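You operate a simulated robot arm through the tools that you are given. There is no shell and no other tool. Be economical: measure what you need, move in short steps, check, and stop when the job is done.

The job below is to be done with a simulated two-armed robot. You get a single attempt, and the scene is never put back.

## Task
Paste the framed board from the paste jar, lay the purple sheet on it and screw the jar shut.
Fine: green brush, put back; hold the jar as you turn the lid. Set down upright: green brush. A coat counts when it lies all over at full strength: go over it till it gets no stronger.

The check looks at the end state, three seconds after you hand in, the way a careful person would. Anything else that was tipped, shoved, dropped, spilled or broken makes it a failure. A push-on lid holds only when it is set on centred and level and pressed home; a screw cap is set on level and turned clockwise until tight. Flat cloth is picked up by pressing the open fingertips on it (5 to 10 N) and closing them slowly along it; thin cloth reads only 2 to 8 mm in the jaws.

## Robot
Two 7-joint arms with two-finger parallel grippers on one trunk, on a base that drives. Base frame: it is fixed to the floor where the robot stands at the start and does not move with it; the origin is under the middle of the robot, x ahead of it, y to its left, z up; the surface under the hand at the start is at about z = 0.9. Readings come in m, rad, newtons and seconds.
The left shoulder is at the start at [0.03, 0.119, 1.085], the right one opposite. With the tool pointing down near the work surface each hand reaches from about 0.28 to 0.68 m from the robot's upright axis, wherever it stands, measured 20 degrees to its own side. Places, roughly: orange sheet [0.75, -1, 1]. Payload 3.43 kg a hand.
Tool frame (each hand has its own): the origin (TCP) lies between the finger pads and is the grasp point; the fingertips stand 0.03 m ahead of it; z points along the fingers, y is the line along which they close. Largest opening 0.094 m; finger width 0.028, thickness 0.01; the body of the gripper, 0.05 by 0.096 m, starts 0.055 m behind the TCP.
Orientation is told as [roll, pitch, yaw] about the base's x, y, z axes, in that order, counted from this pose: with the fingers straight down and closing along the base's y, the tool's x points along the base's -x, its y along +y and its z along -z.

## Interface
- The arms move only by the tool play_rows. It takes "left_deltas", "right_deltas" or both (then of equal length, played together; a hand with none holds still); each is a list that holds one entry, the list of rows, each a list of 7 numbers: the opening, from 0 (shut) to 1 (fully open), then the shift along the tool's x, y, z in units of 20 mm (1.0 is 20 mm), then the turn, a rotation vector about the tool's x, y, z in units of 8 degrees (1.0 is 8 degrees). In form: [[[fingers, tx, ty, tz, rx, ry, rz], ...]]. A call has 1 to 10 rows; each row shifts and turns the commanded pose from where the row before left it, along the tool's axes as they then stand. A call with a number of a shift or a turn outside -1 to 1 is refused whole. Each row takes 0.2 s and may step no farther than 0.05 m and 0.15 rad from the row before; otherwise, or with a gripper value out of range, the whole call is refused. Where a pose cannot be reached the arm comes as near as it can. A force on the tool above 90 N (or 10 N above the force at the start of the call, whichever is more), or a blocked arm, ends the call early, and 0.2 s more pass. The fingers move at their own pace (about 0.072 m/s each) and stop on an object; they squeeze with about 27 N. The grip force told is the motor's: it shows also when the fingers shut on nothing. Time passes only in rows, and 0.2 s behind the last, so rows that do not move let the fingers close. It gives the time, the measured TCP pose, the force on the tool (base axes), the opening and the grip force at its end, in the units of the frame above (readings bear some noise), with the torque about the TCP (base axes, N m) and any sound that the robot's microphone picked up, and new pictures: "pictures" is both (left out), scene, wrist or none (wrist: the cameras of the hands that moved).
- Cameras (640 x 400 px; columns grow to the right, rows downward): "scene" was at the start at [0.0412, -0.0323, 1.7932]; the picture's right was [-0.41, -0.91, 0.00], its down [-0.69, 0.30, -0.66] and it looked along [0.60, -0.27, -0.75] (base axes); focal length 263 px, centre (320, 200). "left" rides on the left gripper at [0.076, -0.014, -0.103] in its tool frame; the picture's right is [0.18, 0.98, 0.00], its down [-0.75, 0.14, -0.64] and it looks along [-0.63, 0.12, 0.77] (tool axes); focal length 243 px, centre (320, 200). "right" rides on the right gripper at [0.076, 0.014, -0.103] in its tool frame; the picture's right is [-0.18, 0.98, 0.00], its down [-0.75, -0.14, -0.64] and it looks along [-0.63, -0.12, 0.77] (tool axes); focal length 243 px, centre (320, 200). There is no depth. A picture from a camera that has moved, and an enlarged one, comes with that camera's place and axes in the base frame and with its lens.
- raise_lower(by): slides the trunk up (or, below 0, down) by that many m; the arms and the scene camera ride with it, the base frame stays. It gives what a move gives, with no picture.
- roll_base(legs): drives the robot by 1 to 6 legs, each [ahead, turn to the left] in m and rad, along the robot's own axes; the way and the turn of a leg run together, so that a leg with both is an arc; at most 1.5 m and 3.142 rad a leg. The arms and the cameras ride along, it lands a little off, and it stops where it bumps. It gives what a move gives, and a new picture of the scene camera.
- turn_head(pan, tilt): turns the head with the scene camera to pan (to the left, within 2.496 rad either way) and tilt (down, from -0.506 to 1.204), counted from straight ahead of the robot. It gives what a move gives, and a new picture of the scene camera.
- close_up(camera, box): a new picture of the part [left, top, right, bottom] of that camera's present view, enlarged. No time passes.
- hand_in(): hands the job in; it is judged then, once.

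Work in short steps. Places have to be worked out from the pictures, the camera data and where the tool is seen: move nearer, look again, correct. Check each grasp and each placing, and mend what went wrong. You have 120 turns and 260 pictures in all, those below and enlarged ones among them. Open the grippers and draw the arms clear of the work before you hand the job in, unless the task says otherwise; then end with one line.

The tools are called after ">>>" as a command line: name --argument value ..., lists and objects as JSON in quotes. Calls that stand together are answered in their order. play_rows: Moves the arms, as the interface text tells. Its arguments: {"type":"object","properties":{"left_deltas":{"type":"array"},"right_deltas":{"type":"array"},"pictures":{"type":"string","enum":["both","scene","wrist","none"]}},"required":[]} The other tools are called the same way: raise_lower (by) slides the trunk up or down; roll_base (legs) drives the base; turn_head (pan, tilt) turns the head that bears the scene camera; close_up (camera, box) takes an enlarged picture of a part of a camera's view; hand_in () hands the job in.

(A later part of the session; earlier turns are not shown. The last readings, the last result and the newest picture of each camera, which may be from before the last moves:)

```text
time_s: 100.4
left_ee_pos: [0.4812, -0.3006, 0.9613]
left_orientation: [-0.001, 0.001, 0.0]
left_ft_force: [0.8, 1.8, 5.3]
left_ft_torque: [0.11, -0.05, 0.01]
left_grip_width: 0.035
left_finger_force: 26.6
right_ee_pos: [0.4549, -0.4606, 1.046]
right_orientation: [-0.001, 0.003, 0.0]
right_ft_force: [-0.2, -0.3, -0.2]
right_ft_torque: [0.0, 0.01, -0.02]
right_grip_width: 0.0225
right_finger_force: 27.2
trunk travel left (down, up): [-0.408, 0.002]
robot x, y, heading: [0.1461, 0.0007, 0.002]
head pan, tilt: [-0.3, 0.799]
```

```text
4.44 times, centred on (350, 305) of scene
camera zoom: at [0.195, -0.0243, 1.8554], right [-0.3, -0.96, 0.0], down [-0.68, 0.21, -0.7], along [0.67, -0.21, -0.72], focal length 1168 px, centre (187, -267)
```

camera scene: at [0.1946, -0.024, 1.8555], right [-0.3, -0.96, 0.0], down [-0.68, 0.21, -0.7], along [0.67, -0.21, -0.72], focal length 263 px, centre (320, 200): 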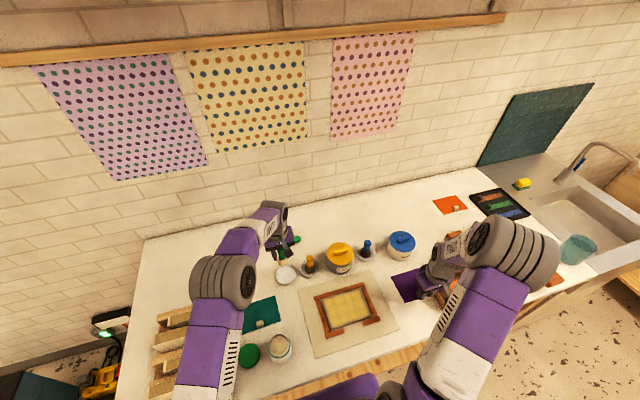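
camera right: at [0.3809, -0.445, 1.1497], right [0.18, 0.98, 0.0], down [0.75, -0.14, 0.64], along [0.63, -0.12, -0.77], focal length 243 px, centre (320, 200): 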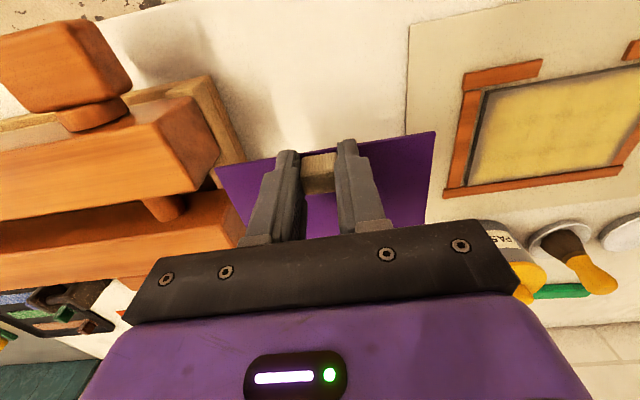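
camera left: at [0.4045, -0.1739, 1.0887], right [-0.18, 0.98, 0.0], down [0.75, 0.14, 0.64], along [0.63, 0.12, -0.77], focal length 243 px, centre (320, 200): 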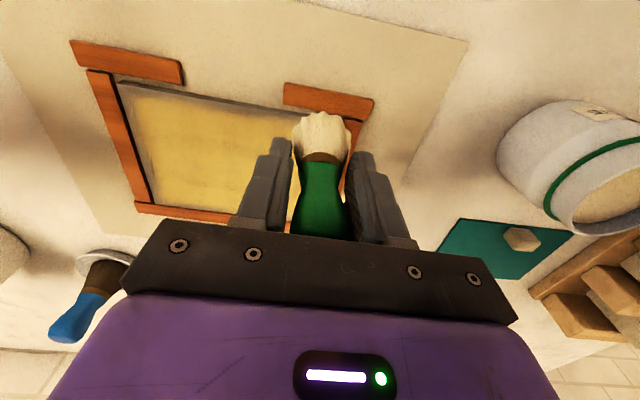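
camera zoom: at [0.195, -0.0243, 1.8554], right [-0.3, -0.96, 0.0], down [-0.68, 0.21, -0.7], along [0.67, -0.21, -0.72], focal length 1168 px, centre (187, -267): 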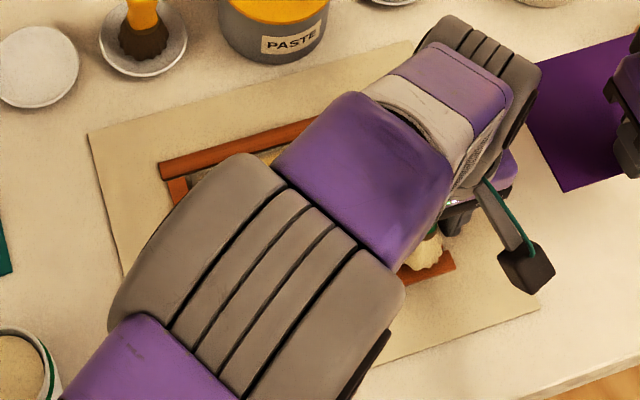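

Edge now taking paste. Force fell, so press 2 mm more and go along the −y side to the far edge.

>>> play_rows --left_deltas '[[[0, 0, -0.1, 0.1, 0, 0, 0], [0, 0, 0.4, 0.02, 0, 0, 0], [0, 0, -0.4, 0, 0, 0, 0], [0, -0.84, 0, 0, 0, 0, 0], [0, -0.84, 0, 0, 0, 0, 0], [0, -0.84, 0, 0, 0, 0, 0], [0, -0.84, 0, 0, 0, 0, 0], [0, -0.84, 0, 0, 0, 0, 0], [0, -0.84, 0, 0, 0, 0, 0], [0, 0, 0, 0, 0, 0, 0]]]' --pictures "none"

>>> close_up --camera "left" --box '[240, 0, 640, 200]'

```text
time_s: 102.6
left_ee_pos: [0.5695, -0.2957, 0.9604]
left_orientation: [0.002, -0.001, -0.001]
left_ft_force: [-0.8, -1.6, 6.3]
left_ft_torque: [-0.11, -0.07, 0.01]
left_grip_width: 0.0353
left_finger_force: 26.9
left hand out of reach, approached as far as the arm can: row 8, 9
right_ee_pos: [0.4556, -0.4596, 1.0461]
right_orientation: [-0.001, 0.003, 0.0]
right_ft_force: [0.1, -0.2, -0.5]
right_ft_torque: [0.01, 0.04, -0.03]
right_grip_width: 0.0227
right_finger_force: 26.6
trunk travel left (down, up): [-0.408, 0.002]
robot x, y, heading: [0.151, 0.0009, 0.006]
head pan, tilt: [-0.3, 0.799]
```

```text
1.60 times, centred on (440, 100) of left
camera zoom: at [0.4916, -0.3104, 1.0632], right [-0.18, 0.98, 0.0], down [0.75, 0.14, 0.64], along [0.63, 0.12, -0.77], focal length 388 px, centre (128, 360)
```

zoom: 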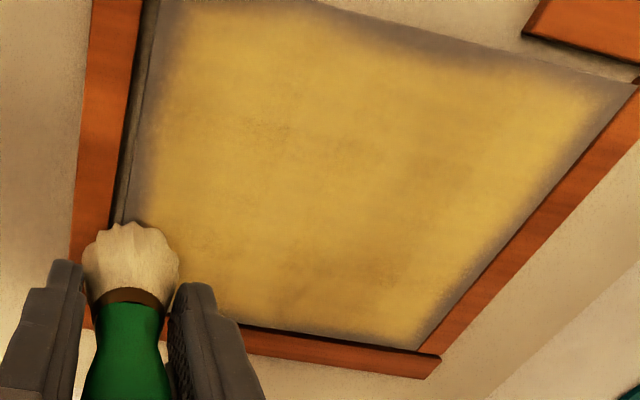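

The strip along −y is still bare although the brush passed over it: I conclude the later dips never reached the paste (fingertips stopped on the rim). I need to grip the brush higher. I'll stand it on the panel's middle, regrip near the handle top. First back away from the reach limit.

>>> play_rows --left_deltas '[[[0, 0.2, 0.2, -0.3, 0, 0, 0], [0, 0.4, 0.5, -0.2, 0, 0, 0], [0, 0.5, 0.8, 0, 0, 0, 0], [0, 0.5, 0.8, 0, 0, 0, 0], [0, 0.4, 0.8, 0, 0, 0, 0], [0, 0, 0.4, 0, 0, 0, 0], [0, 0, 0, 0, 0, 0, 0]]]' --pictures "wrist"

```text
time_s: 104.2
left_ee_pos: [0.5299, -0.2278, 0.9693]
left_orientation: [0.0, 0.0, -0.001]
left_ft_force: [-0.1, 0.4, -0.9]
left_ft_torque: [0.05, -0.02, -0.03]
left_grip_width: 0.0352
left_finger_force: 26.8
right_ee_pos: [0.4563, -0.4594, 1.0459]
right_orientation: [0.001, 0.0, 0.0]
right_ft_force: [0.5, 0.0, 0.1]
right_ft_torque: [0.01, 0.02, -0.01]
right_grip_width: 0.0225
right_finger_force: 26.7
trunk travel left (down, up): [-0.408, 0.002]
robot x, y, heading: [0.1516, -0.0004, 0.003]
head pan, tilt: [-0.3, 0.799]
camera left: at [0.4528, -0.2415, 1.0725], right [-0.18, 0.98, 0.0], down [0.75, 0.14, 0.64], along [0.63, 0.12, -0.77], focal length 243 px, centre (320, 200)
```

left: 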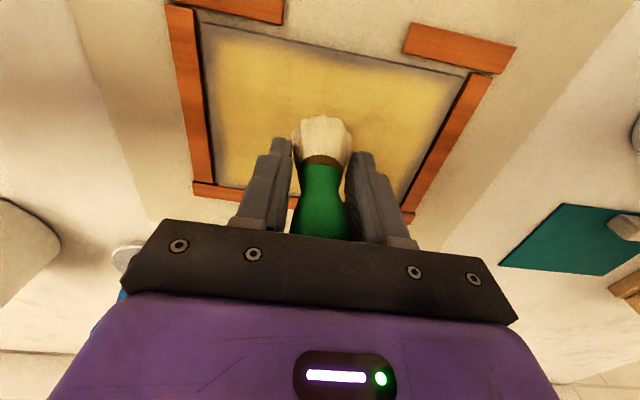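

Free again. Lower to light contact on the panel middle.

>>> play_rows --left_deltas '[[[0, 0, 0, 0.3, 0, 0, 0], [0, 0, 0, 0.15, 0, 0, 0], [0, 0, 0, 0.1, 0, 0, 0], [0, 0, 0, 0, 0, 0, 0]]]' --pictures "none"

```text
time_s: 105.2
left_ee_pos: [0.5293, -0.2266, 0.9605]
left_orientation: [-0.004, -0.003, 0.0]
left_ft_force: [-1.1, 1.2, 17.5]
left_ft_torque: [0.09, -0.23, 0.05]
left_grip_width: 0.0352
left_finger_force: 27.4
right_ee_pos: [0.4545, -0.4592, 1.0469]
right_orientation: [0.0, 0.0, -0.001]
right_ft_force: [-0.5, -0.1, 0.1]
right_ft_torque: [-0.01, 0.01, -0.01]
right_grip_width: 0.0225
right_finger_force: 26.6
trunk travel left (down, up): [-0.408, 0.002]
robot x, y, heading: [0.1498, -0.0018, -0.001]
head pan, tilt: [-0.3, 0.799]
```

Release, rise 2.4 cm, and regrip nearer the handle top in one go.

>>> play_rows --left_deltas '[[[0, 0, 0, -0.08, 0, 0, 0], [0.3, 0, 0, 0, 0, 0, 0], [0.55, 0, 0, 0, 0, 0, 0], [0.55, 0, 0, -0.4, 0, 0, 0], [0.55, 0, 0, -0.4, 0, 0, 0], [0.55, 0, 0, -0.35, 0, 0, 0], [0.55, 0, 0, 0, 0, 0, 0], [0.2, 0, 0, 0, 0, 0, 0], [0, 0, 0, 0, 0, 0, 0], [0, 0, 0, 0, 0, 0, 0]]]' --pictures "wrist"

```text
time_s: 107.4
left_ee_pos: [0.5287, -0.2274, 0.9815]
left_orientation: [0.002, -0.001, 0.0]
left_ft_force: [0.9, 1.0, 0.6]
left_ft_torque: [0.0, 0.03, -0.01]
left_grip_width: 0.0299
left_finger_force: 26.7
right_ee_pos: [0.4551, -0.4597, 1.0461]
right_orientation: [-0.001, 0.001, 0.001]
right_ft_force: [-0.1, 0.5, 0.1]
right_ft_torque: [-0.02, 0.01, -0.01]
right_grip_width: 0.0225
right_finger_force: 27.0
trunk travel left (down, up): [-0.408, 0.002]
robot x, y, heading: [0.1501, -0.0003, 0.004]
head pan, tilt: [-0.3, 0.799]
camera left: at [0.4521, -0.2408, 1.085], right [-0.18, 0.98, 0.0], down [0.75, 0.14, 0.64], along [0.63, 0.12, -0.77], focal length 243 px, centre (320, 200)
```

left: 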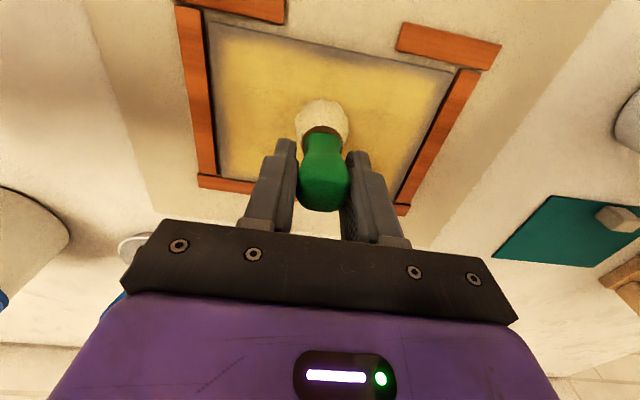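

Regripped higher (30 mm wide). Up and back to the jar.

>>> play_rows --left_deltas '[[[0, 0, 0, -1, 0, 0, 0], [0, 0, 0, -1, 0, 0, 0], [0, 0, 0.9, -1, 0, 0, 0], [0, 0.4, 1, -1, 0, 0, 0], [0, 0.4, 1, -1, 0, 0, 0], [0, 0.4, 1, -1, 0, 0, 0], [0, 0.4, 1, 0, 0, 0, 0], [0, 0.4, 1, 0, 0, 0, 0], [0, 0.4, 1, 0, 0, 0, 0], [0, 0.4, 1, 0, 0, 0, 0]]]' --pictures "none"

>>> play_rows --left_deltas '[[[0, 0.2, 0.95, 0, 0, 0, 0], [0, 0.1, 0.95, 0, 0, 0, 0], [0, 0, 0.95, 0, 0, 0, 0], [0, 0, 0.9, 0, 0, 0, 0], [0, 0, 0.9, 0.4, 0, 0, 0], [0, 0, 0, 0.4, 0, 0, 0], [0, 0, 0, 0, 0, 0, 0]]]' --pictures "none"

>>> close_up --camera "left" --box '[220, 20, 420, 240]'

```text
time_s: 109.6
left_ee_pos: [0.4723, -0.0682, 1.1007]
left_orientation: [-0.002, 0.001, -0.001]
left_ft_force: [-0.9, 0.0, 0.2]
left_ft_torque: [0.02, -0.03, 0.0]
left_grip_width: 0.0298
left_finger_force: 26.8
right_ee_pos: [0.4555, -0.4588, 1.0468]
right_orientation: [0.0, 0.001, 0.0]
right_ft_force: [0.3, 0.4, -0.2]
right_ft_torque: [-0.02, 0.04, 0.03]
right_grip_width: 0.0226
right_finger_force: 26.8
trunk travel left (down, up): [-0.408, 0.002]
robot x, y, heading: [0.1466, 0.0003, 0.007]
head pan, tilt: [-0.3, 0.799]
```

```text
time_s: 111.2
left_ee_pos: [0.4675, 0.024, 1.0868]
left_orientation: [-0.001, -0.001, 0.0]
left_ft_force: [0.0, 0.4, -0.1]
left_ft_torque: [-0.02, 0.0, 0.02]
left_grip_width: 0.0297
left_finger_force: 26.9
right_ee_pos: [0.4556, -0.4588, 1.0467]
right_orientation: [-0.001, 0.001, -0.001]
right_ft_force: [0.6, -0.7, -1.1]
right_ft_torque: [0.0, 0.0, 0.02]
right_grip_width: 0.0227
right_finger_force: 27.5
trunk travel left (down, up): [-0.408, 0.002]
robot x, y, heading: [0.1528, 0.0002, 0.002]
head pan, tilt: [-0.3, 0.799]
```

```text
1.82 times, centred on (320, 130) of left
camera zoom: at [0.3895, 0.0101, 1.1893], right [-0.18, 0.98, 0.0], down [0.75, 0.14, 0.64], along [0.63, 0.12, -0.77], focal length 441 px, centre (320, 327)
```

zoom: 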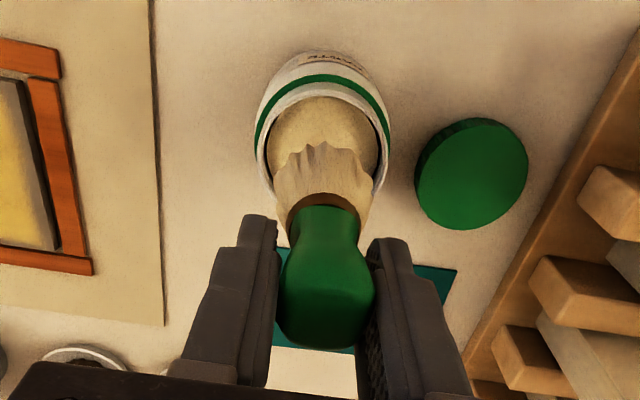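

Aligned. Dip down to TCP z≈1.024.

>>> play_rows --left_deltas '[[[0, 0.05, 0, 0.8, 0, 0, 0], [0, 0, 0, 0.8, 0, 0, 0], [0, 0, 0, 0.7, 0, 0, 0], [0, 0, 0, 0.5, 0, 0, 0], [0, 0, 0, 0.3, 0, 0, 0], [0, 0, 0, 0, 0, 0, 0]]]' --pictures "none"

>>> close_up --camera "left" --box '[220, 20, 420, 240]'

```text
time_s: 112.1
left_ee_pos: [0.4665, 0.0255, 1.0463]
left_orientation: [-0.006, -0.005, 0.003]
left_ft_force: [-7.9, 7.4, 60.1]
left_ft_torque: [0.55, 1.98, -0.11]
left_grip_width: 0.0301
left_finger_force: 26.6
right_ee_pos: [0.454, -0.4581, 1.0482]
right_orientation: [0.0, -0.001, 0.003]
right_ft_force: [0.5, -0.5, -0.2]
right_ft_torque: [0.0, 0.02, 0.02]
right_grip_width: 0.0224
right_finger_force: 26.5
trunk travel left (down, up): [-0.408, 0.002]
robot x, y, heading: [0.1498, -0.0014, 0.0]
head pan, tilt: [-0.3, 0.799]
stopped in row 4 (left hand): the force on the tool passed its limit at 114 N (the readings are from after the stop); the commanded pose is now the measured one
```

```text
1.82 times, centred on (320, 130) of left
camera zoom: at [0.388, 0.0107, 1.1495], right [-0.18, 0.98, -0.01], down [0.75, 0.14, 0.65], along [0.64, 0.12, -0.76], focal length 441 px, centre (320, 327)
```

zoom: 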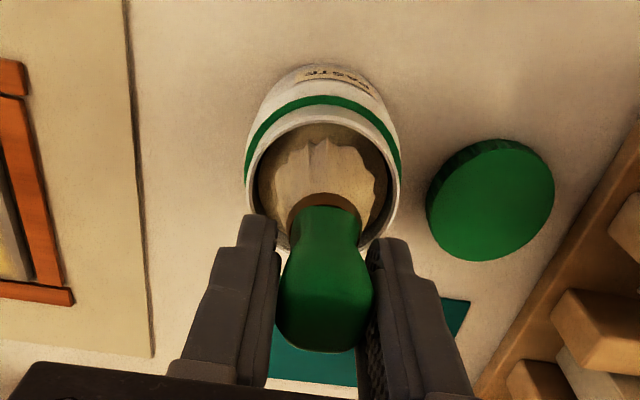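

The solid surface is the paste itself at tip z≈0.97 – so dips did load; the missing deposit was from weak pressing. This grip holds firmly (no slip at 114 N). I lift out, then roll 0.03 m closer so the left can reach the far corner.

>>> play_rows --left_deltas '[[[0, 0, 0, -1, 0, 0, 0], [0, 0, 0, -1, 0, 0, 0], [0, 0, -0.5, -1, 0, 0, 0], [0, 0, -1, 0, 0, 0, 0], [0, 0, -1, 0, 0, 0, 0], [0, 0, -1, 0, 0, 0, 0]]]' --pictures "wrist"

>>> roll_base --legs '[[0.035, 0.0]]'

```text
time_s: 113.5
left_ee_pos: [0.4685, -0.0459, 1.1045]
left_orientation: [-0.003, -0.006, -0.001]
left_ft_force: [-0.6, -0.1, 0.3]
left_ft_torque: [0.02, 0.01, -0.02]
left_grip_width: 0.0298
left_finger_force: 26.8
right_ee_pos: [0.4553, -0.4597, 1.0466]
right_orientation: [0.001, 0.001, 0.0]
right_ft_force: [-0.1, -0.6, -0.4]
right_ft_torque: [-0.03, 0.05, 0.02]
right_grip_width: 0.0225
right_finger_force: 27.0
trunk travel left (down, up): [-0.408, 0.002]
robot x, y, heading: [0.147, 0.0014, -0.0]
head pan, tilt: [-0.3, 0.799]
camera left: at [0.3906, -0.0609, 1.2072], right [-0.18, 0.98, 0.0], down [0.75, 0.14, 0.65], along [0.63, 0.12, -0.76], focal length 243 px, centre (320, 200)
```

left: 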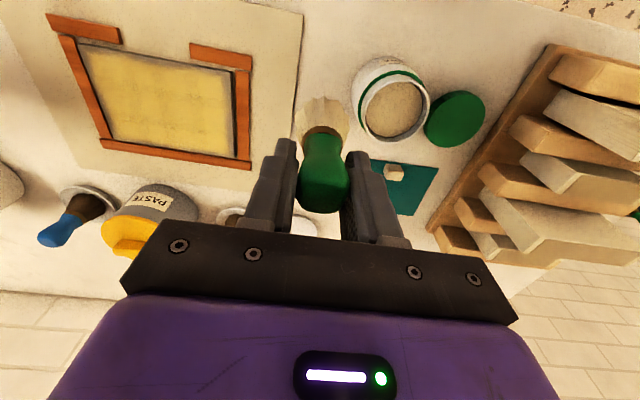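

```text
time_s: 114.3
left_ee_pos: [0.5002, -0.0464, 1.1044]
left_orientation: [-0.002, -0.007, -0.002]
left_ft_force: [-0.3, -0.6, -0.1]
left_ft_torque: [-0.01, -0.02, 0.01]
left_grip_width: 0.0298
left_finger_force: 26.9
right_ee_pos: [0.4872, -0.46, 1.0461]
right_orientation: [-0.001, -0.001, -0.001]
right_ft_force: [-0.3, -0.5, -0.1]
right_ft_torque: [-0.01, -0.02, -0.02]
right_grip_width: 0.0225
right_finger_force: 27.0
trunk travel left (down, up): [-0.408, 0.002]
robot x, y, heading: [0.1822, -0.0032, -0.001]
head pan, tilt: [-0.3, 0.799]
camera scene: at [0.228, -0.0244, 1.8555], right [-0.3, -0.95, 0.0], down [-0.68, 0.21, -0.7], along [0.67, -0.21, -0.72], focal length 263 px, centre (320, 200)
```

scene: 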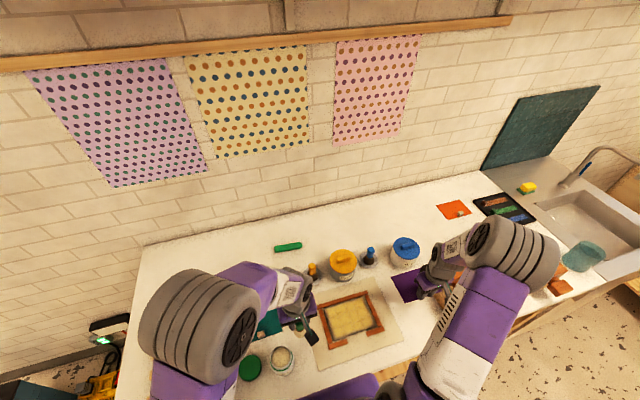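

Now to the near +y corner and down to just above contact (TCP ≈0.984).

>>> play_rows --left_deltas '[[[0, 0.2, -0.95, 0.3, 0, 0.05, 0], [0, 0.2, -0.95, 0.5, 0, 0, 0], [0, 0.2, -0.95, 0.5, 0, 0, 0], [0, 0.2, -0.9, 0.8, 0, 0, 0], [0, 0, -0.9, 0.9, 0, 0, 0], [0, 0, -0.9, 1, 0, 0, 0], [0, 0, 0, 1, 0, 0, 0], [0, 0, 0, 0.8, 0, 0, 0], [0, 0, 0, 0.3, 0, 0, 0], [0, 0, 0, 0, 0, 0, 0]]]' --pictures "wrist"

```text
time_s: 116.5
left_ee_pos: [0.4865, -0.1598, 0.984]
left_orientation: [-0.005, 0.001, -0.001]
left_ft_force: [0.2, -0.2, -1.8]
left_ft_torque: [0.02, 0.02, 0.01]
left_grip_width: 0.0297
left_finger_force: 26.5
right_ee_pos: [0.4896, -0.4608, 1.0453]
right_orientation: [0.0, 0.003, -0.003]
right_ft_force: [-1.8, 1.4, -0.8]
right_ft_torque: [-0.01, 0.02, 0.0]
right_grip_width: 0.0226
right_finger_force: 27.5
trunk travel left (down, up): [-0.408, 0.002]
robot x, y, heading: [0.1858, 0.0002, 0.002]
head pan, tilt: [-0.3, 0.799]
camera left: at [0.4091, -0.1725, 1.0866], right [-0.18, 0.98, 0.0], down [0.75, 0.14, 0.64], along [0.63, 0.11, -0.77], focal length 243 px, centre (320, 200)
```

left: 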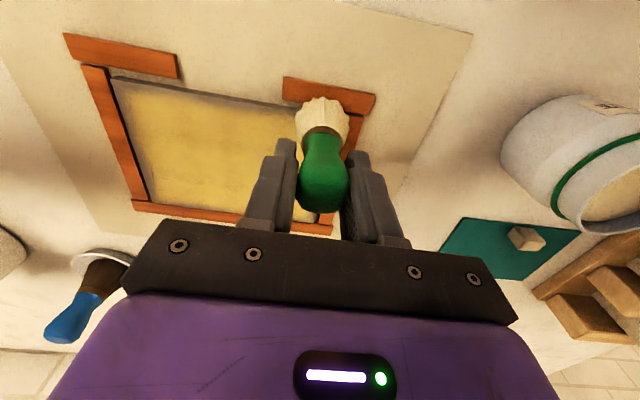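

Lower until firm contact.

>>> play_rows --left_deltas '[[[0, 0.1, 0.2, 0.15, 0, 0, 0], [0, 0, 0, 0.15, 0, 0, 0], [0, 0, 0, 0.1, 0, 0, 0], [0, 0, 0, 0, 0, 0, 0]]]' --pictures "none"

```text
time_s: 117.5
left_ee_pos: [0.4853, -0.1565, 0.9814]
left_orientation: [-0.015, -0.007, 0.0]
left_ft_force: [-2.8, -0.3, 66.8]
left_ft_torque: [0.18, -0.26, -0.04]
left_grip_width: 0.0298
left_finger_force: 27.3
right_ee_pos: [0.4876, -0.4589, 1.0476]
right_orientation: [-0.001, -0.003, -0.003]
right_ft_force: [-1.3, -0.3, -1.0]
right_ft_torque: [0.0, -0.02, -0.01]
right_grip_width: 0.0225
right_finger_force: 26.7
trunk travel left (down, up): [-0.408, 0.002]
robot x, y, heading: [0.184, -0.0013, 0.005]
head pan, tilt: [-0.3, 0.799]
```

67 N; ease 2.5 mm to ~40 N and stroke the near edge.

>>> play_rows --left_deltas '[[[0, 0, 0, -0.13, 0, 0, 0], [0, 0, -0.9, 0, 0, 0, 0], [0, 0, -0.9, 0, 0, 0, 0], [0, 0, -0.9, 0, 0, 0, 0], [0, 0, -0.9, 0, 0, 0, 0], [0, 0, -0.9, 0, 0, 0, 0], [0, 0, -0.9, 0, 0, 0, 0], [0, 0, -0.9, 0, 0, 0, 0], [0, 0, -0.9, 0, 0, 0, 0]]]' --pictures "none"

>>> close_up --camera "left" --box '[240, 40, 640, 240]'

```text
time_s: 119.5
left_ee_pos: [0.4835, -0.2983, 0.9811]
left_orientation: [-0.011, -0.002, 0.0]
left_ft_force: [1.8, 11.6, 37.4]
left_ft_torque: [1.11, -0.32, 0.05]
left_grip_width: 0.0298
left_finger_force: 27.6
right_ee_pos: [0.4881, -0.4577, 1.0474]
right_orientation: [-0.001, 0.001, -0.001]
right_ft_force: [0.2, 0.6, -1.3]
right_ft_torque: [-0.02, 0.01, 0.03]
right_grip_width: 0.0226
right_finger_force: 27.3
trunk travel left (down, up): [-0.408, 0.002]
robot x, y, heading: [0.1853, 0.0009, 0.002]
head pan, tilt: [-0.3, 0.799]
```

```text
1.60 times, centred on (440, 140) of left
camera zoom: at [0.4067, -0.3112, 1.084], right [-0.18, 0.98, -0.01], down [0.75, 0.15, 0.64], along [0.63, 0.11, -0.77], focal length 388 px, centre (128, 296)
```

zoom: 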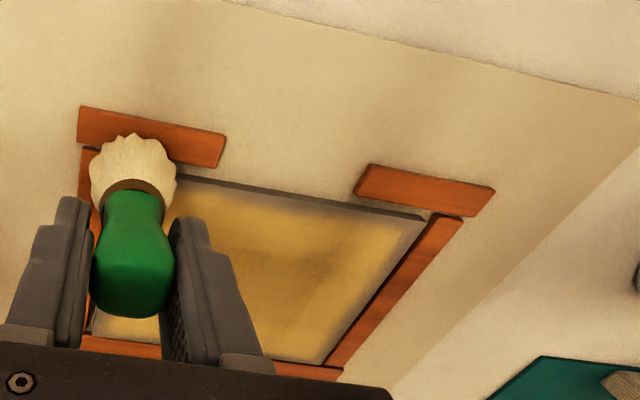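

Firm 37 N, yet the band seems unchanged. I zoom closely at the near edge.

>>> close_up --camera "left" --box '[340, 140, 520, 240]'

>>> close_up --camera "right" --box '[400, 0, 640, 220]'

```text
3.56 times, centred on (430, 190) of left
camera zoom: at [0.4067, -0.3112, 1.084], right [-0.18, 0.98, -0.01], down [0.75, 0.15, 0.64], along [0.63, 0.11, -0.77], focal length 863 px, centre (-71, 236)
```

zoom: 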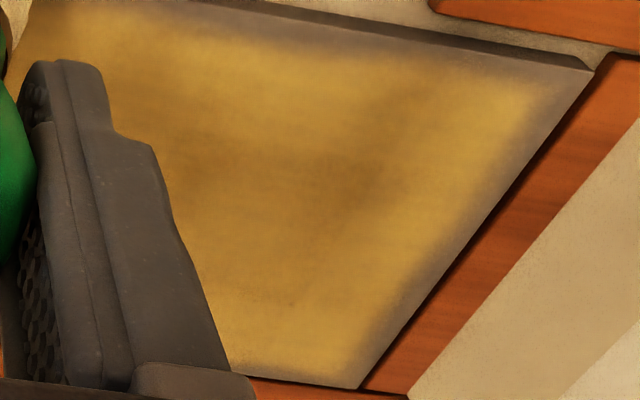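

```text
1.82 times, centred on (520, 110) of right
camera zoom: at [0.4142, -0.4431, 1.1507], right [0.19, 0.98, 0.0], down [0.75, -0.14, 0.64], along [0.63, -0.12, -0.77], focal length 441 px, centre (-44, 364)
```

zoom: 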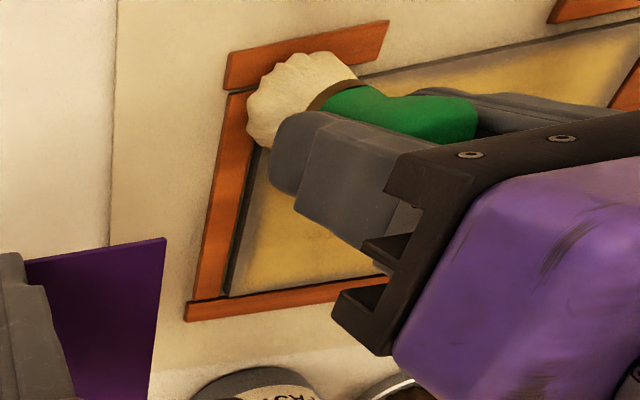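

No change there. I make a firm pass along the −y edge and then pull back to compare that strip before/after, to learn whether the brush deposits at all.

>>> play_rows --left_deltas '[[[0, -0.9, 0, 0, 0, 0, 0], [0, -0.9, 0, 0, 0, 0, 0], [0, -0.9, 0, 0, 0, 0, 0], [0, -0.9, 0, 0, 0, 0, 0], [0, -0.8, 0, 0, 0, 0, 0], [0, 0, 0, 0, 0, 0, 0]]]' --pictures "none"

>>> close_up --camera "right" --box '[400, 0, 640, 220]'

>>> close_up --camera "left" --box '[240, 0, 640, 240]'

```text
time_s: 120.9
left_ee_pos: [0.5722, -0.2981, 0.982]
left_orientation: [-0.008, -0.004, -0.001]
left_ft_force: [-8.0, -2.0, 32.0]
left_ft_torque: [0.12, 0.65, 0.05]
left_grip_width: 0.03
left_finger_force: 26.8
right_ee_pos: [0.4882, -0.4591, 1.0471]
right_orientation: [-0.002, 0.0, -0.001]
right_ft_force: [-0.1, 0.0, -0.4]
right_ft_torque: [-0.02, -0.01, 0.04]
right_grip_width: 0.0226
right_finger_force: 26.6
trunk travel left (down, up): [-0.408, 0.002]
robot x, y, heading: [0.1833, -0.0006, -0.002]
head pan, tilt: [-0.3, 0.799]
```

```text
1.82 times, centred on (520, 110) of right
camera zoom: at [0.413, -0.4447, 1.1502], right [0.19, 0.98, 0.0], down [0.75, -0.14, 0.64], along [0.63, -0.12, -0.77], focal length 441 px, centre (-44, 364)
```

zoom: 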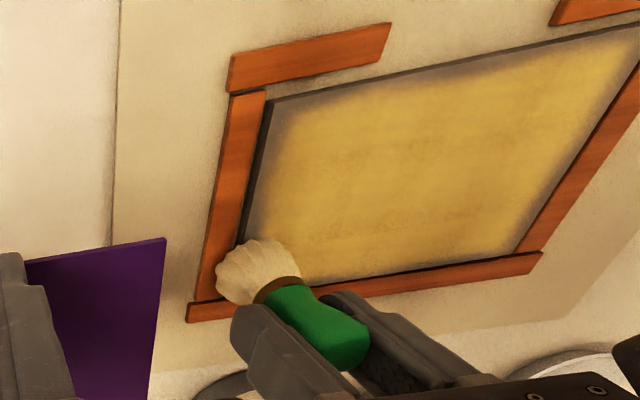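

```text
1.60 times, centred on (440, 120) of left
camera zoom: at [0.4936, -0.311, 1.084], right [-0.18, 0.98, -0.01], down [0.75, 0.14, 0.64], along [0.63, 0.11, -0.77], focal length 388 px, centre (128, 328)
```

zoom: 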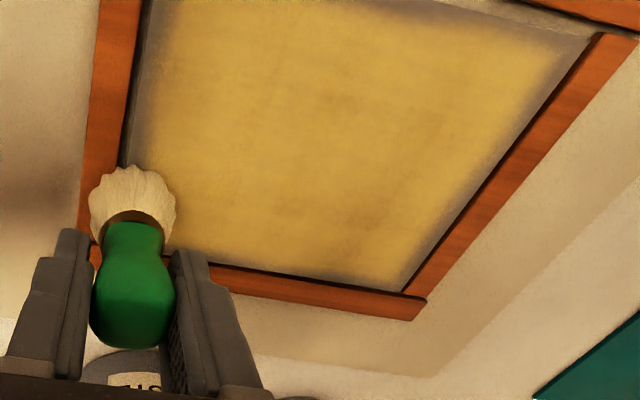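

The bristles stay fully loaded while stroking, i.e. the panel takes no more paste — the coat is saturated and the soft border is just its rendering. So I stop painting: lift the brush and carry it back to its dish.

>>> play_rows --left_deltas '[[[0, 0.3, 0.3, -1, 0, 0, 0], [0, 0.3, 0.3, -1, 0, 0, 0], [0, 0, 0, -1, 0, 0, 0], [0, 0, 0, -1, 0, 0, 0], [0, 0, 0, -1, 0, 0, 0], [0, 0, 0.5, -1, 0, 0, 0], [0, 0, 1, -1, 0, 0, 0], [0, 0, 1, 0, 0, 0, 0], [0, 0, 1, 0, 0, 0, 0], [0, 0, 1, 0, 0, 0, 0]]]' --pictures "none"

>>> play_rows --left_deltas '[[[0, -0.8, 0.8, 0, 0, 0, 0], [0, -0.8, 0.8, 0, 0, 0, 0], [0, -0.8, 0.8, 0, 0, 0, 0], [0, -0.9, 0.8, 0, 0, 0, 0], [0, -0.9, 0.8, 0, 0, 0, 0], [0, -0.9, 0.8, 0, 0, 0, 0], [0, -0.9, 0.8, 0, 0, 0, 0], [0, -0.9, 0.8, 0, 0, 0, 0], [0, -0.9, 0.8, 0, 0, 0, 0], [0, 0, 0, 0, 0, 0, 0]]]' --pictures "both"

```text
time_s: 123.1
left_ee_pos: [0.561, -0.1948, 1.1184]
left_orientation: [-0.004, 0.001, -0.001]
left_ft_force: [-0.4, 0.1, -0.5]
left_ft_torque: [0.0, -0.02, -0.01]
left_grip_width: 0.0298
left_finger_force: 26.9
right_ee_pos: [0.4895, -0.4593, 1.0471]
right_orientation: [0.002, 0.002, -0.003]
right_ft_force: [0.6, 0.8, 0.3]
right_ft_torque: [-0.03, 0.04, 0.01]
right_grip_width: 0.0226
right_finger_force: 27.2
trunk travel left (down, up): [-0.408, 0.002]
robot x, y, heading: [0.182, -0.0002, 0.003]
head pan, tilt: [-0.3, 0.799]
```

```text
time_s: 125.3
left_ee_pos: [0.7164, -0.0506, 1.1181]
left_orientation: [-0.004, 0.002, -0.003]
left_ft_force: [-0.5, 0.2, -1.0]
left_ft_torque: [-0.02, 0.02, -0.03]
left_grip_width: 0.03
left_finger_force: 26.5
right_ee_pos: [0.4901, -0.4596, 1.0473]
right_orientation: [0.0, 0.002, -0.002]
right_ft_force: [-1.1, -0.4, -0.1]
right_ft_torque: [-0.01, -0.01, -0.02]
right_grip_width: 0.0226
right_finger_force: 26.4
trunk travel left (down, up): [-0.408, 0.002]
robot x, y, heading: [0.1838, -0.0026, -0.002]
head pan, tilt: [-0.3, 0.799]
camera scene: at [0.2296, -0.025, 1.8554], right [-0.3, -0.95, 0.0], down [-0.68, 0.21, -0.7], along [0.67, -0.21, -0.72], focal length 263 px, centre (320, 200)
camera left: at [0.6388, -0.0645, 1.2203], right [-0.18, 0.98, 0.0], down [0.75, 0.14, 0.64], along [0.63, 0.11, -0.77], focal length 243 px, centre (320, 200)
```

scene: 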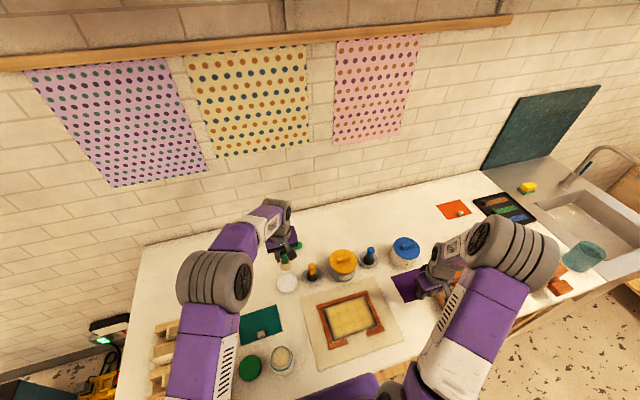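
left: 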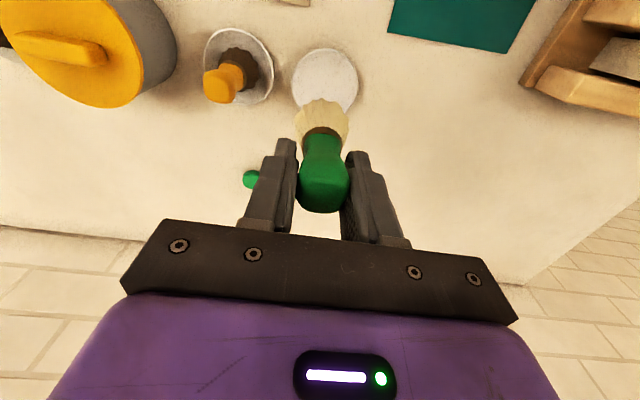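

Clear view of the panel now; I zoom to check the coat before putting the brush away.

>>> close_up --camera "scene" --box '[300, 270, 400, 360]'

>>> close_up --camera "right" --box '[400, 20, 640, 200]'

```text
4.44 times, centred on (350, 315) of scene
camera zoom: at [0.2296, -0.025, 1.8554], right [-0.3, -0.95, 0.0], down [-0.68, 0.21, -0.7], along [0.67, -0.21, -0.72], focal length 1168 px, centre (187, -311)
```

zoom: 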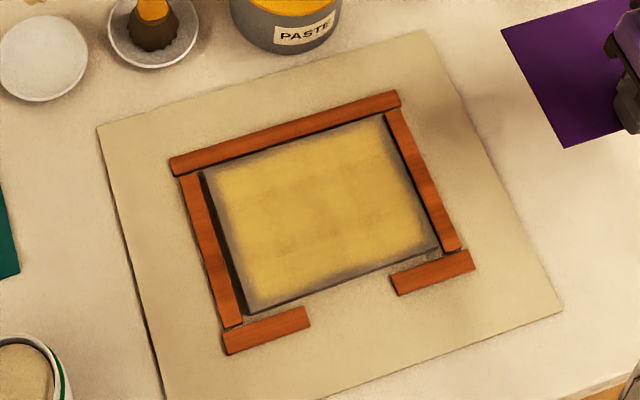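

```text
2.22 times, centred on (520, 110) of right
camera zoom: at [0.4152, -0.4459, 1.1491], right [0.19, 0.98, 0.0], down [0.75, -0.14, 0.64], along [0.63, -0.12, -0.77], focal length 539 px, centre (-124, 400)
```

zoom: 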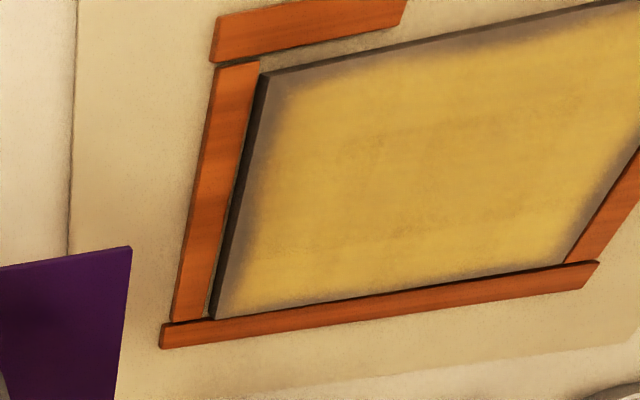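

The coated area has exactly the sheet's size, so it is complete. Brush tip is ~6 mm short and 8 mm right of the dish centre; correct and lower.

>>> play_rows --left_deltas '[[[0, -0.3, 0.4, 0.6, 0, 0, 0], [0, 0, 0, 0.9, 0, 0, 0], [0, 0, 0, 0.9, 0, 0, 0], [0, 0, 0, 0.9, 0, 0, 0], [0, 0, 0, 0.9, 0, 0, 0], [0, 0, 0, 0.9, 0, 0, 0], [0, 0, 0, 0.9, 0, 0, 0], [0, 0, 0, 0.5, 0, 0, 0], [0, 0, 0, 0, 0, 0, 0]]]' --pictures "wrist"

```text
time_s: 127.3
left_ee_pos: [0.7222, -0.0448, 0.9867]
left_orientation: [-0.002, 0.001, -0.002]
left_ft_force: [-0.4, -1.2, -0.5]
left_ft_torque: [-0.03, 0.01, 0.02]
left_grip_width: 0.0298
left_finger_force: 27.0
right_ee_pos: [0.4896, -0.4598, 1.0464]
right_orientation: [-0.001, 0.001, -0.002]
right_ft_force: [0.6, 1.1, -0.3]
right_ft_torque: [-0.04, 0.03, -0.01]
right_grip_width: 0.0229
right_finger_force: 26.8
trunk travel left (down, up): [-0.408, 0.002]
robot x, y, heading: [0.1854, 0.0005, 0.0]
head pan, tilt: [-0.3, 0.799]
camera left: at [0.6443, -0.0582, 1.09], right [-0.18, 0.98, 0.0], down [0.75, 0.14, 0.64], along [0.63, 0.11, -0.77], focal length 243 px, centre (320, 200)
```

left: 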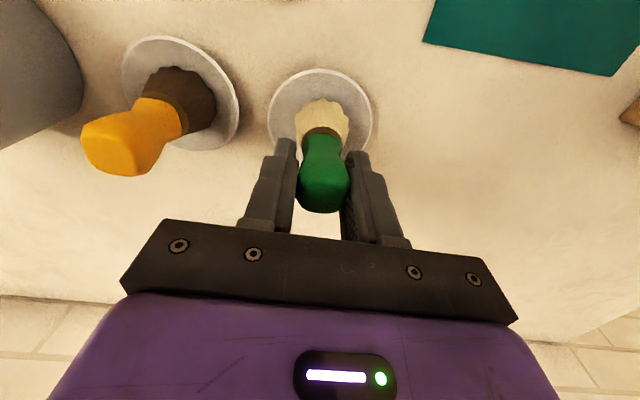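

Brush well inside the dish. Small correction, lower to contact.

>>> play_rows --left_deltas '[[[0, 0.15, 0, 0.3, 0, 0, 0], [0, 0, 0, 0.2, 0, 0, 0], [0, 0, 0, 0.2, 0, 0, 0], [0, 0, 0, 0, 0, 0, 0]]]' --pictures "none"

```text
time_s: 128.3
left_ee_pos: [0.7198, -0.0455, 0.9747]
left_orientation: [-0.005, -0.003, 0.0]
left_ft_force: [-1.6, 1.2, 14.3]
left_ft_torque: [0.2, -0.04, -0.01]
left_grip_width: 0.0294
left_finger_force: 26.6
right_ee_pos: [0.4889, -0.4597, 1.048]
right_orientation: [-0.001, 0.0, -0.002]
right_ft_force: [1.0, -0.2, -0.8]
right_ft_torque: [0.0, 0.01, 0.01]
right_grip_width: 0.0223
right_finger_force: 27.2
trunk travel left (down, up): [-0.408, 0.002]
robot x, y, heading: [0.1814, -0.0008, 0.001]
head pan, tilt: [-0.3, 0.799]
```

Contact in the dish (14 N). Ease, open, and rise.

>>> play_rows --left_deltas '[[[0, 0, 0, -0.07, 0, 0, 0], [0.2, 0, 0, 0, 0, 0, 0], [0.6, 0, 0, 0, 0, 0, 0], [0.6, 0, 0, -0.4, 0, 0, 0], [0.6, 0, 0, -1, 0, 0, 0], [0.6, 0, 0, -1, 0, 0, 0], [0.6, 0, 0, -1, 0, 0, 0], [0.6, 0, 0, -1, 0, 0, 0], [0.6, 0, 0, -1, 0, 0, 0]]]' --pictures "wrist"

```text
time_s: 130.3
left_ee_pos: [0.7186, -0.0458, 1.0825]
left_orientation: [-0.005, 0.001, -0.002]
left_ft_force: [-0.5, 0.3, 0.6]
left_ft_torque: [0.01, 0.01, 0.01]
left_grip_width: 0.0565
left_finger_force: 0.0
right_ee_pos: [0.4892, -0.4602, 1.0469]
right_orientation: [0.001, 0.001, 0.0]
right_ft_force: [-0.2, -0.6, -0.6]
right_ft_torque: [-0.01, -0.02, 0.0]
right_grip_width: 0.0227
right_finger_force: 26.8
trunk travel left (down, up): [-0.408, 0.002]
robot x, y, heading: [0.1869, 0.0026, 0.0]
head pan, tilt: [-0.3, 0.799]
camera left: at [0.6409, -0.0585, 1.1855], right [-0.18, 0.98, 0.0], down [0.75, 0.14, 0.64], along [0.63, 0.11, -0.77], focal length 243 px, centre (320, 200)
```

left: 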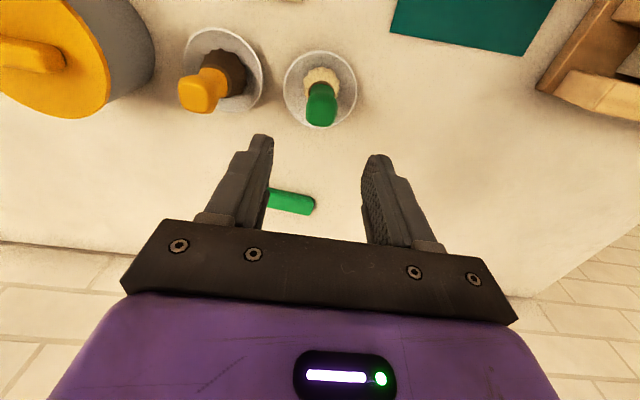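

Brush is back, upright. The right hand brings the sheet over the panel while the left retreats.

>>> play_rows --right_deltas '[[[0, 0, 1, 0, 0, 0, 0], [0, 0, 1, 0, 0, 0, 0], [0, 0, 1, 0, 0, 0, 0], [0, 0, 1, 0, 0, 0, 0], [0, 0, 1, 0, 0, 0, 0], [0, 0, 1, 0, 0, 0, 0], [0, 0, 1, 0, 0, 0, 0], [0, 0, 1, 0, 0, 0, 0], [0, 0, 1, 0, 0, 0, 0], [0, 0, 1, 0, 0, 0, 0]]]' --left_deltas '[[[0.6, 0, 0.9, -0.5, 0, 0, 0], [0.6, 0, 0.9, -0.5, 0, 0, 0], [0.6, 0, 0.9, -0.5, 0, 0, 0], [0.6, 0, 0.9, -0.5, 0, 0, 0], [0.6, 0.5, 0.9, 0, 0, 0, 0], [0.6, 0.5, 0.9, 0, 0, 0, 0], [0.6, 0.5, 0.9, 0, 0, 0, 0], [0.6, 0.5, 0.9, 0, 0, 0, 0], [0.6, 0.5, 0.9, 0, 0, 0, 0], [0.6, 0.5, 0.9, 0, 0, 0, 0]]]' --pictures "none"

>>> play_rows --right_deltas '[[[0, 0, 0.95, 0.5, 0, 0, 0], [0, 0, 0.95, 0.5, 0, 0, 0], [0, 0, 0, 0.8, 0, 0, 0], [0, 0, 0, 0.7, 0, 0, 0], [0, 0, 0, 0, 0, 0, 0]]]' --pictures "both"

>>> close_up --camera "scene" --box '[290, 260, 410, 360]'

```text
time_s: 132.5
left_ee_pos: [0.6583, 0.1362, 1.1222]
left_orientation: [-0.005, 0.002, -0.002]
left_ft_force: [-0.4, 0.9, 0.3]
left_ft_torque: [0.0, -0.04, -0.01]
left_grip_width: 0.0566
left_finger_force: 0.0
right_ee_pos: [0.4898, -0.2589, 1.048]
right_orientation: [-0.002, 0.001, -0.001]
right_ft_force: [-0.8, -0.2, 0.2]
right_ft_torque: [0.04, 0.02, 0.01]
right_grip_width: 0.0229
right_finger_force: 27.3
trunk travel left (down, up): [-0.408, 0.002]
robot x, y, heading: [0.1819, 0.0017, -0.003]
head pan, tilt: [-0.3, 0.799]
```

```text
time_s: 133.7
left_ee_pos: [0.6594, 0.1357, 1.1229]
left_orientation: [-0.002, 0.001, -0.002]
left_ft_force: [-0.3, -0.7, 0.7]
left_ft_torque: [-0.02, -0.01, 0.02]
left_grip_width: 0.0564
left_finger_force: 0.2
right_ee_pos: [0.4901, -0.2202, 0.9958]
right_orientation: [-0.002, 0.002, 0.001]
right_ft_force: [0.2, 0.2, 0.1]
right_ft_torque: [0.02, 0.0, 0.01]
right_grip_width: 0.0226
right_finger_force: 26.8
trunk travel left (down, up): [-0.408, 0.002]
robot x, y, heading: [0.1844, 0.0019, -0.001]
head pan, tilt: [-0.3, 0.799]
camera scene: at [0.2296, -0.0246, 1.8554], right [-0.3, -0.96, 0.0], down [-0.68, 0.21, -0.7], along [0.67, -0.21, -0.72], focal length 263 px, centre (320, 200)
camera right: at [0.4159, -0.2063, 1.0991], right [0.18, 0.98, 0.0], down [0.75, -0.14, 0.64], along [0.63, -0.12, -0.77], focal length 243 px, centre (320, 200)
```

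scene: 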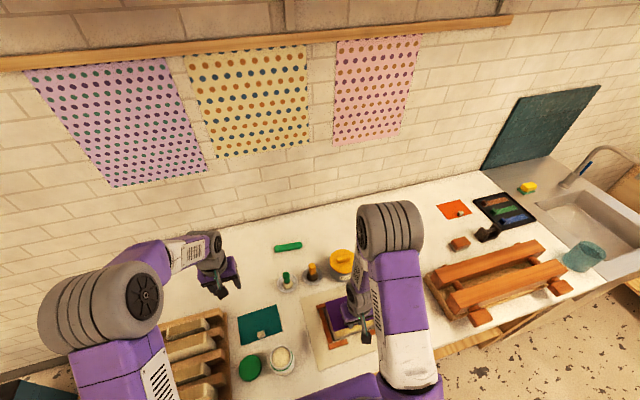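
right: 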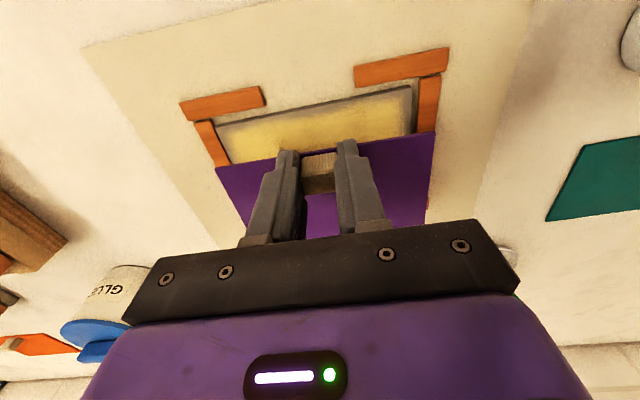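

```text
4.00 times, centred on (350, 310) of scene
camera zoom: at [0.2296, -0.0246, 1.8554], right [-0.3, -0.96, 0.0], down [-0.68, 0.21, -0.7], along [0.67, -0.21, -0.72], focal length 1052 px, centre (200, -240)
```

zoom: 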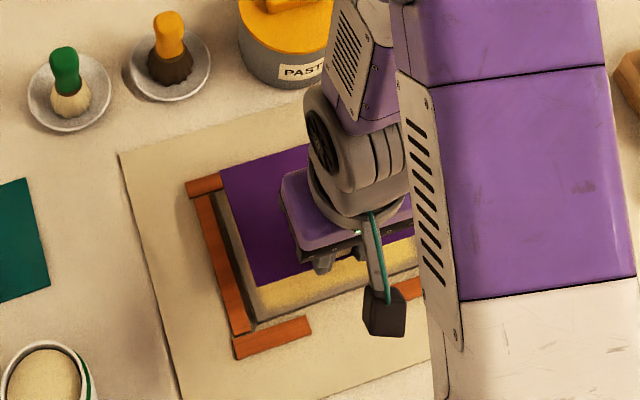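

Sheet is ~6 mm too far and ~5 mm too left, ~1° off; I correct and lower close to the panel.

>>> play_rows --right_deltas '[[[0, 0.33, -0.27, 0, 0, 0, 0.1], [0, 0, 0, 0.6, 0, 0, 0], [0, 0, 0, 0.6, 0, 0, 0], [0, 0, 0, 0.5, 0, 0, 0], [0, 0, 0, 0, 0, 0, 0]]]' --pictures "wrist"

>>> close_up --camera "right" --box '[160, 60, 480, 240]'

>>> close_up --camera "scene" --box '[290, 260, 410, 360]'

```text
time_s: 134.9
left_ee_pos: [0.6595, 0.1354, 1.1222]
left_orientation: [-0.003, 0.001, -0.001]
left_ft_force: [0.0, -0.1, 0.5]
left_ft_torque: [-0.01, -0.02, 0.02]
left_grip_width: 0.0565
left_finger_force: 0.1
right_ee_pos: [0.4825, -0.2259, 0.9624]
right_orientation: [0.0, 0.0, -0.013]
right_ft_force: [0.8, 0.7, -0.4]
right_ft_torque: [-0.04, -0.02, -0.02]
right_grip_width: 0.0227
right_finger_force: 27.1
trunk travel left (down, up): [-0.408, 0.002]
robot x, y, heading: [0.189, -0.0012, 0.006]
head pan, tilt: [-0.3, 0.799]
camera right: at [0.4091, -0.2111, 1.0652], right [0.2, 0.98, 0.0], down [0.75, -0.15, 0.64], along [0.63, -0.13, -0.77], focal length 243 px, centre (320, 200)
```

right: 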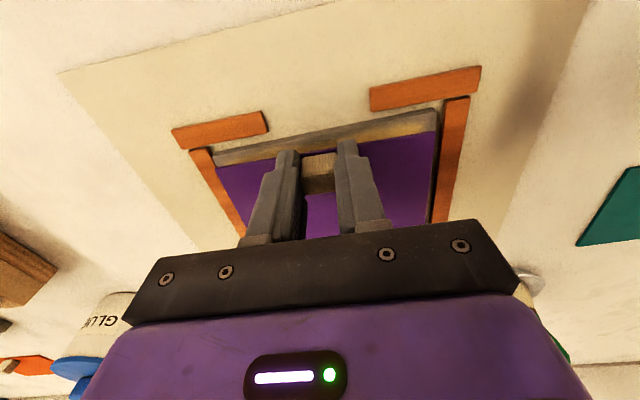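

```text
2.00 times, centred on (320, 150) of right
camera zoom: at [0.4091, -0.2111, 1.0652], right [0.2, 0.98, 0.0], down [0.75, -0.15, 0.64], along [0.63, -0.13, -0.77], focal length 485 px, centre (320, 300)
```

zoom: 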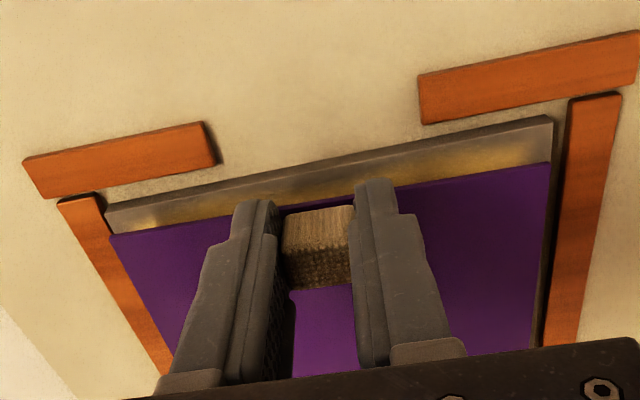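

```text
4.00 times, centred on (350, 310) of scene
camera zoom: at [0.23, -0.0243, 1.8554], right [-0.3, -0.96, 0.0], down [-0.68, 0.21, -0.7], along [0.67, -0.21, -0.72], focal length 1052 px, centre (200, -240)
```

zoom: 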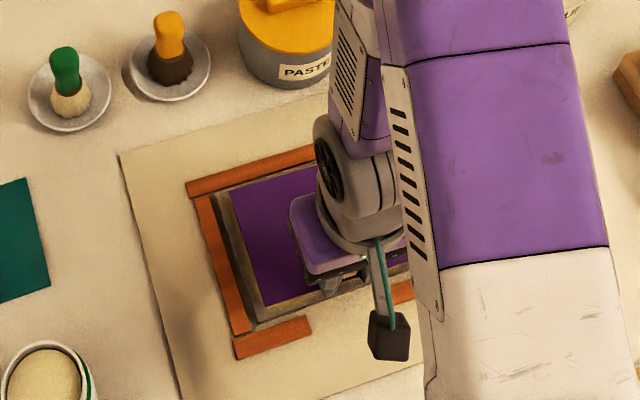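

Centred now (near edge ≈0.482, y −0.297…−0.157). Lower onto the panel.

>>> play_rows --right_deltas '[[[0, -0.1, 0, 0.3, 0, 0, -0.05], [0, 0, 0, 0.3, 0, 0, 0], [0, 0, 0, 0.15, 0, 0, 0], [0, 0, 0, 0, 0, 0, 0]]]' --pictures "none"

```text
time_s: 135.9
left_ee_pos: [0.6594, 0.1353, 1.1208]
left_orientation: [-0.004, 0.002, -0.001]
left_ft_force: [-0.2, -0.6, -0.3]
left_ft_torque: [0.0, 0.04, 0.0]
left_grip_width: 0.0565
left_finger_force: 0.1
right_ee_pos: [0.4858, -0.2255, 0.9475]
right_orientation: [-0.001, 0.002, -0.008]
right_ft_force: [-0.3, -0.1, -0.2]
right_ft_torque: [-0.01, 0.04, 0.0]
right_grip_width: 0.0229
right_finger_force: 26.7
trunk travel left (down, up): [-0.408, 0.002]
robot x, y, heading: [0.1816, 0.0008, 0.003]
head pan, tilt: [-0.3, 0.799]
```

>>> play_rows --right_deltas '[[[0, 0, 0, 0.1, 0, 0, 0], [0, 0, 0, 0.1, 0, 0, 0], [0, 0, 0, 0, 0, 0, 0]]]' --pictures "wrist"

```text
time_s: 136.7
left_ee_pos: [0.6577, 0.1361, 1.1235]
left_orientation: [-0.006, 0.0, 0.0]
left_ft_force: [0.0, -0.5, 0.2]
left_ft_torque: [-0.02, 0.03, 0.0]
left_grip_width: 0.0565
left_finger_force: 0.1
right_ee_pos: [0.4848, -0.2272, 0.9448]
right_orientation: [-0.002, -0.001, -0.006]
right_ft_force: [0.8, -3.6, 32.2]
right_ft_torque: [-0.02, -0.21, -0.09]
right_grip_width: 0.0224
right_finger_force: 26.8
trunk travel left (down, up): [-0.408, 0.002]
robot x, y, heading: [0.1844, -0.0032, 0.002]
head pan, tilt: [-0.3, 0.799]
camera right: at [0.4106, -0.2112, 1.0468], right [0.19, 0.98, 0.0], down [0.75, -0.15, 0.64], along [0.63, -0.12, -0.77], focal length 243 px, centre (320, 200)
```

right: 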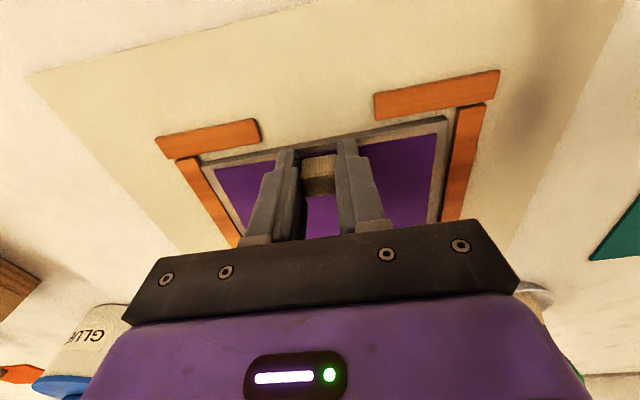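

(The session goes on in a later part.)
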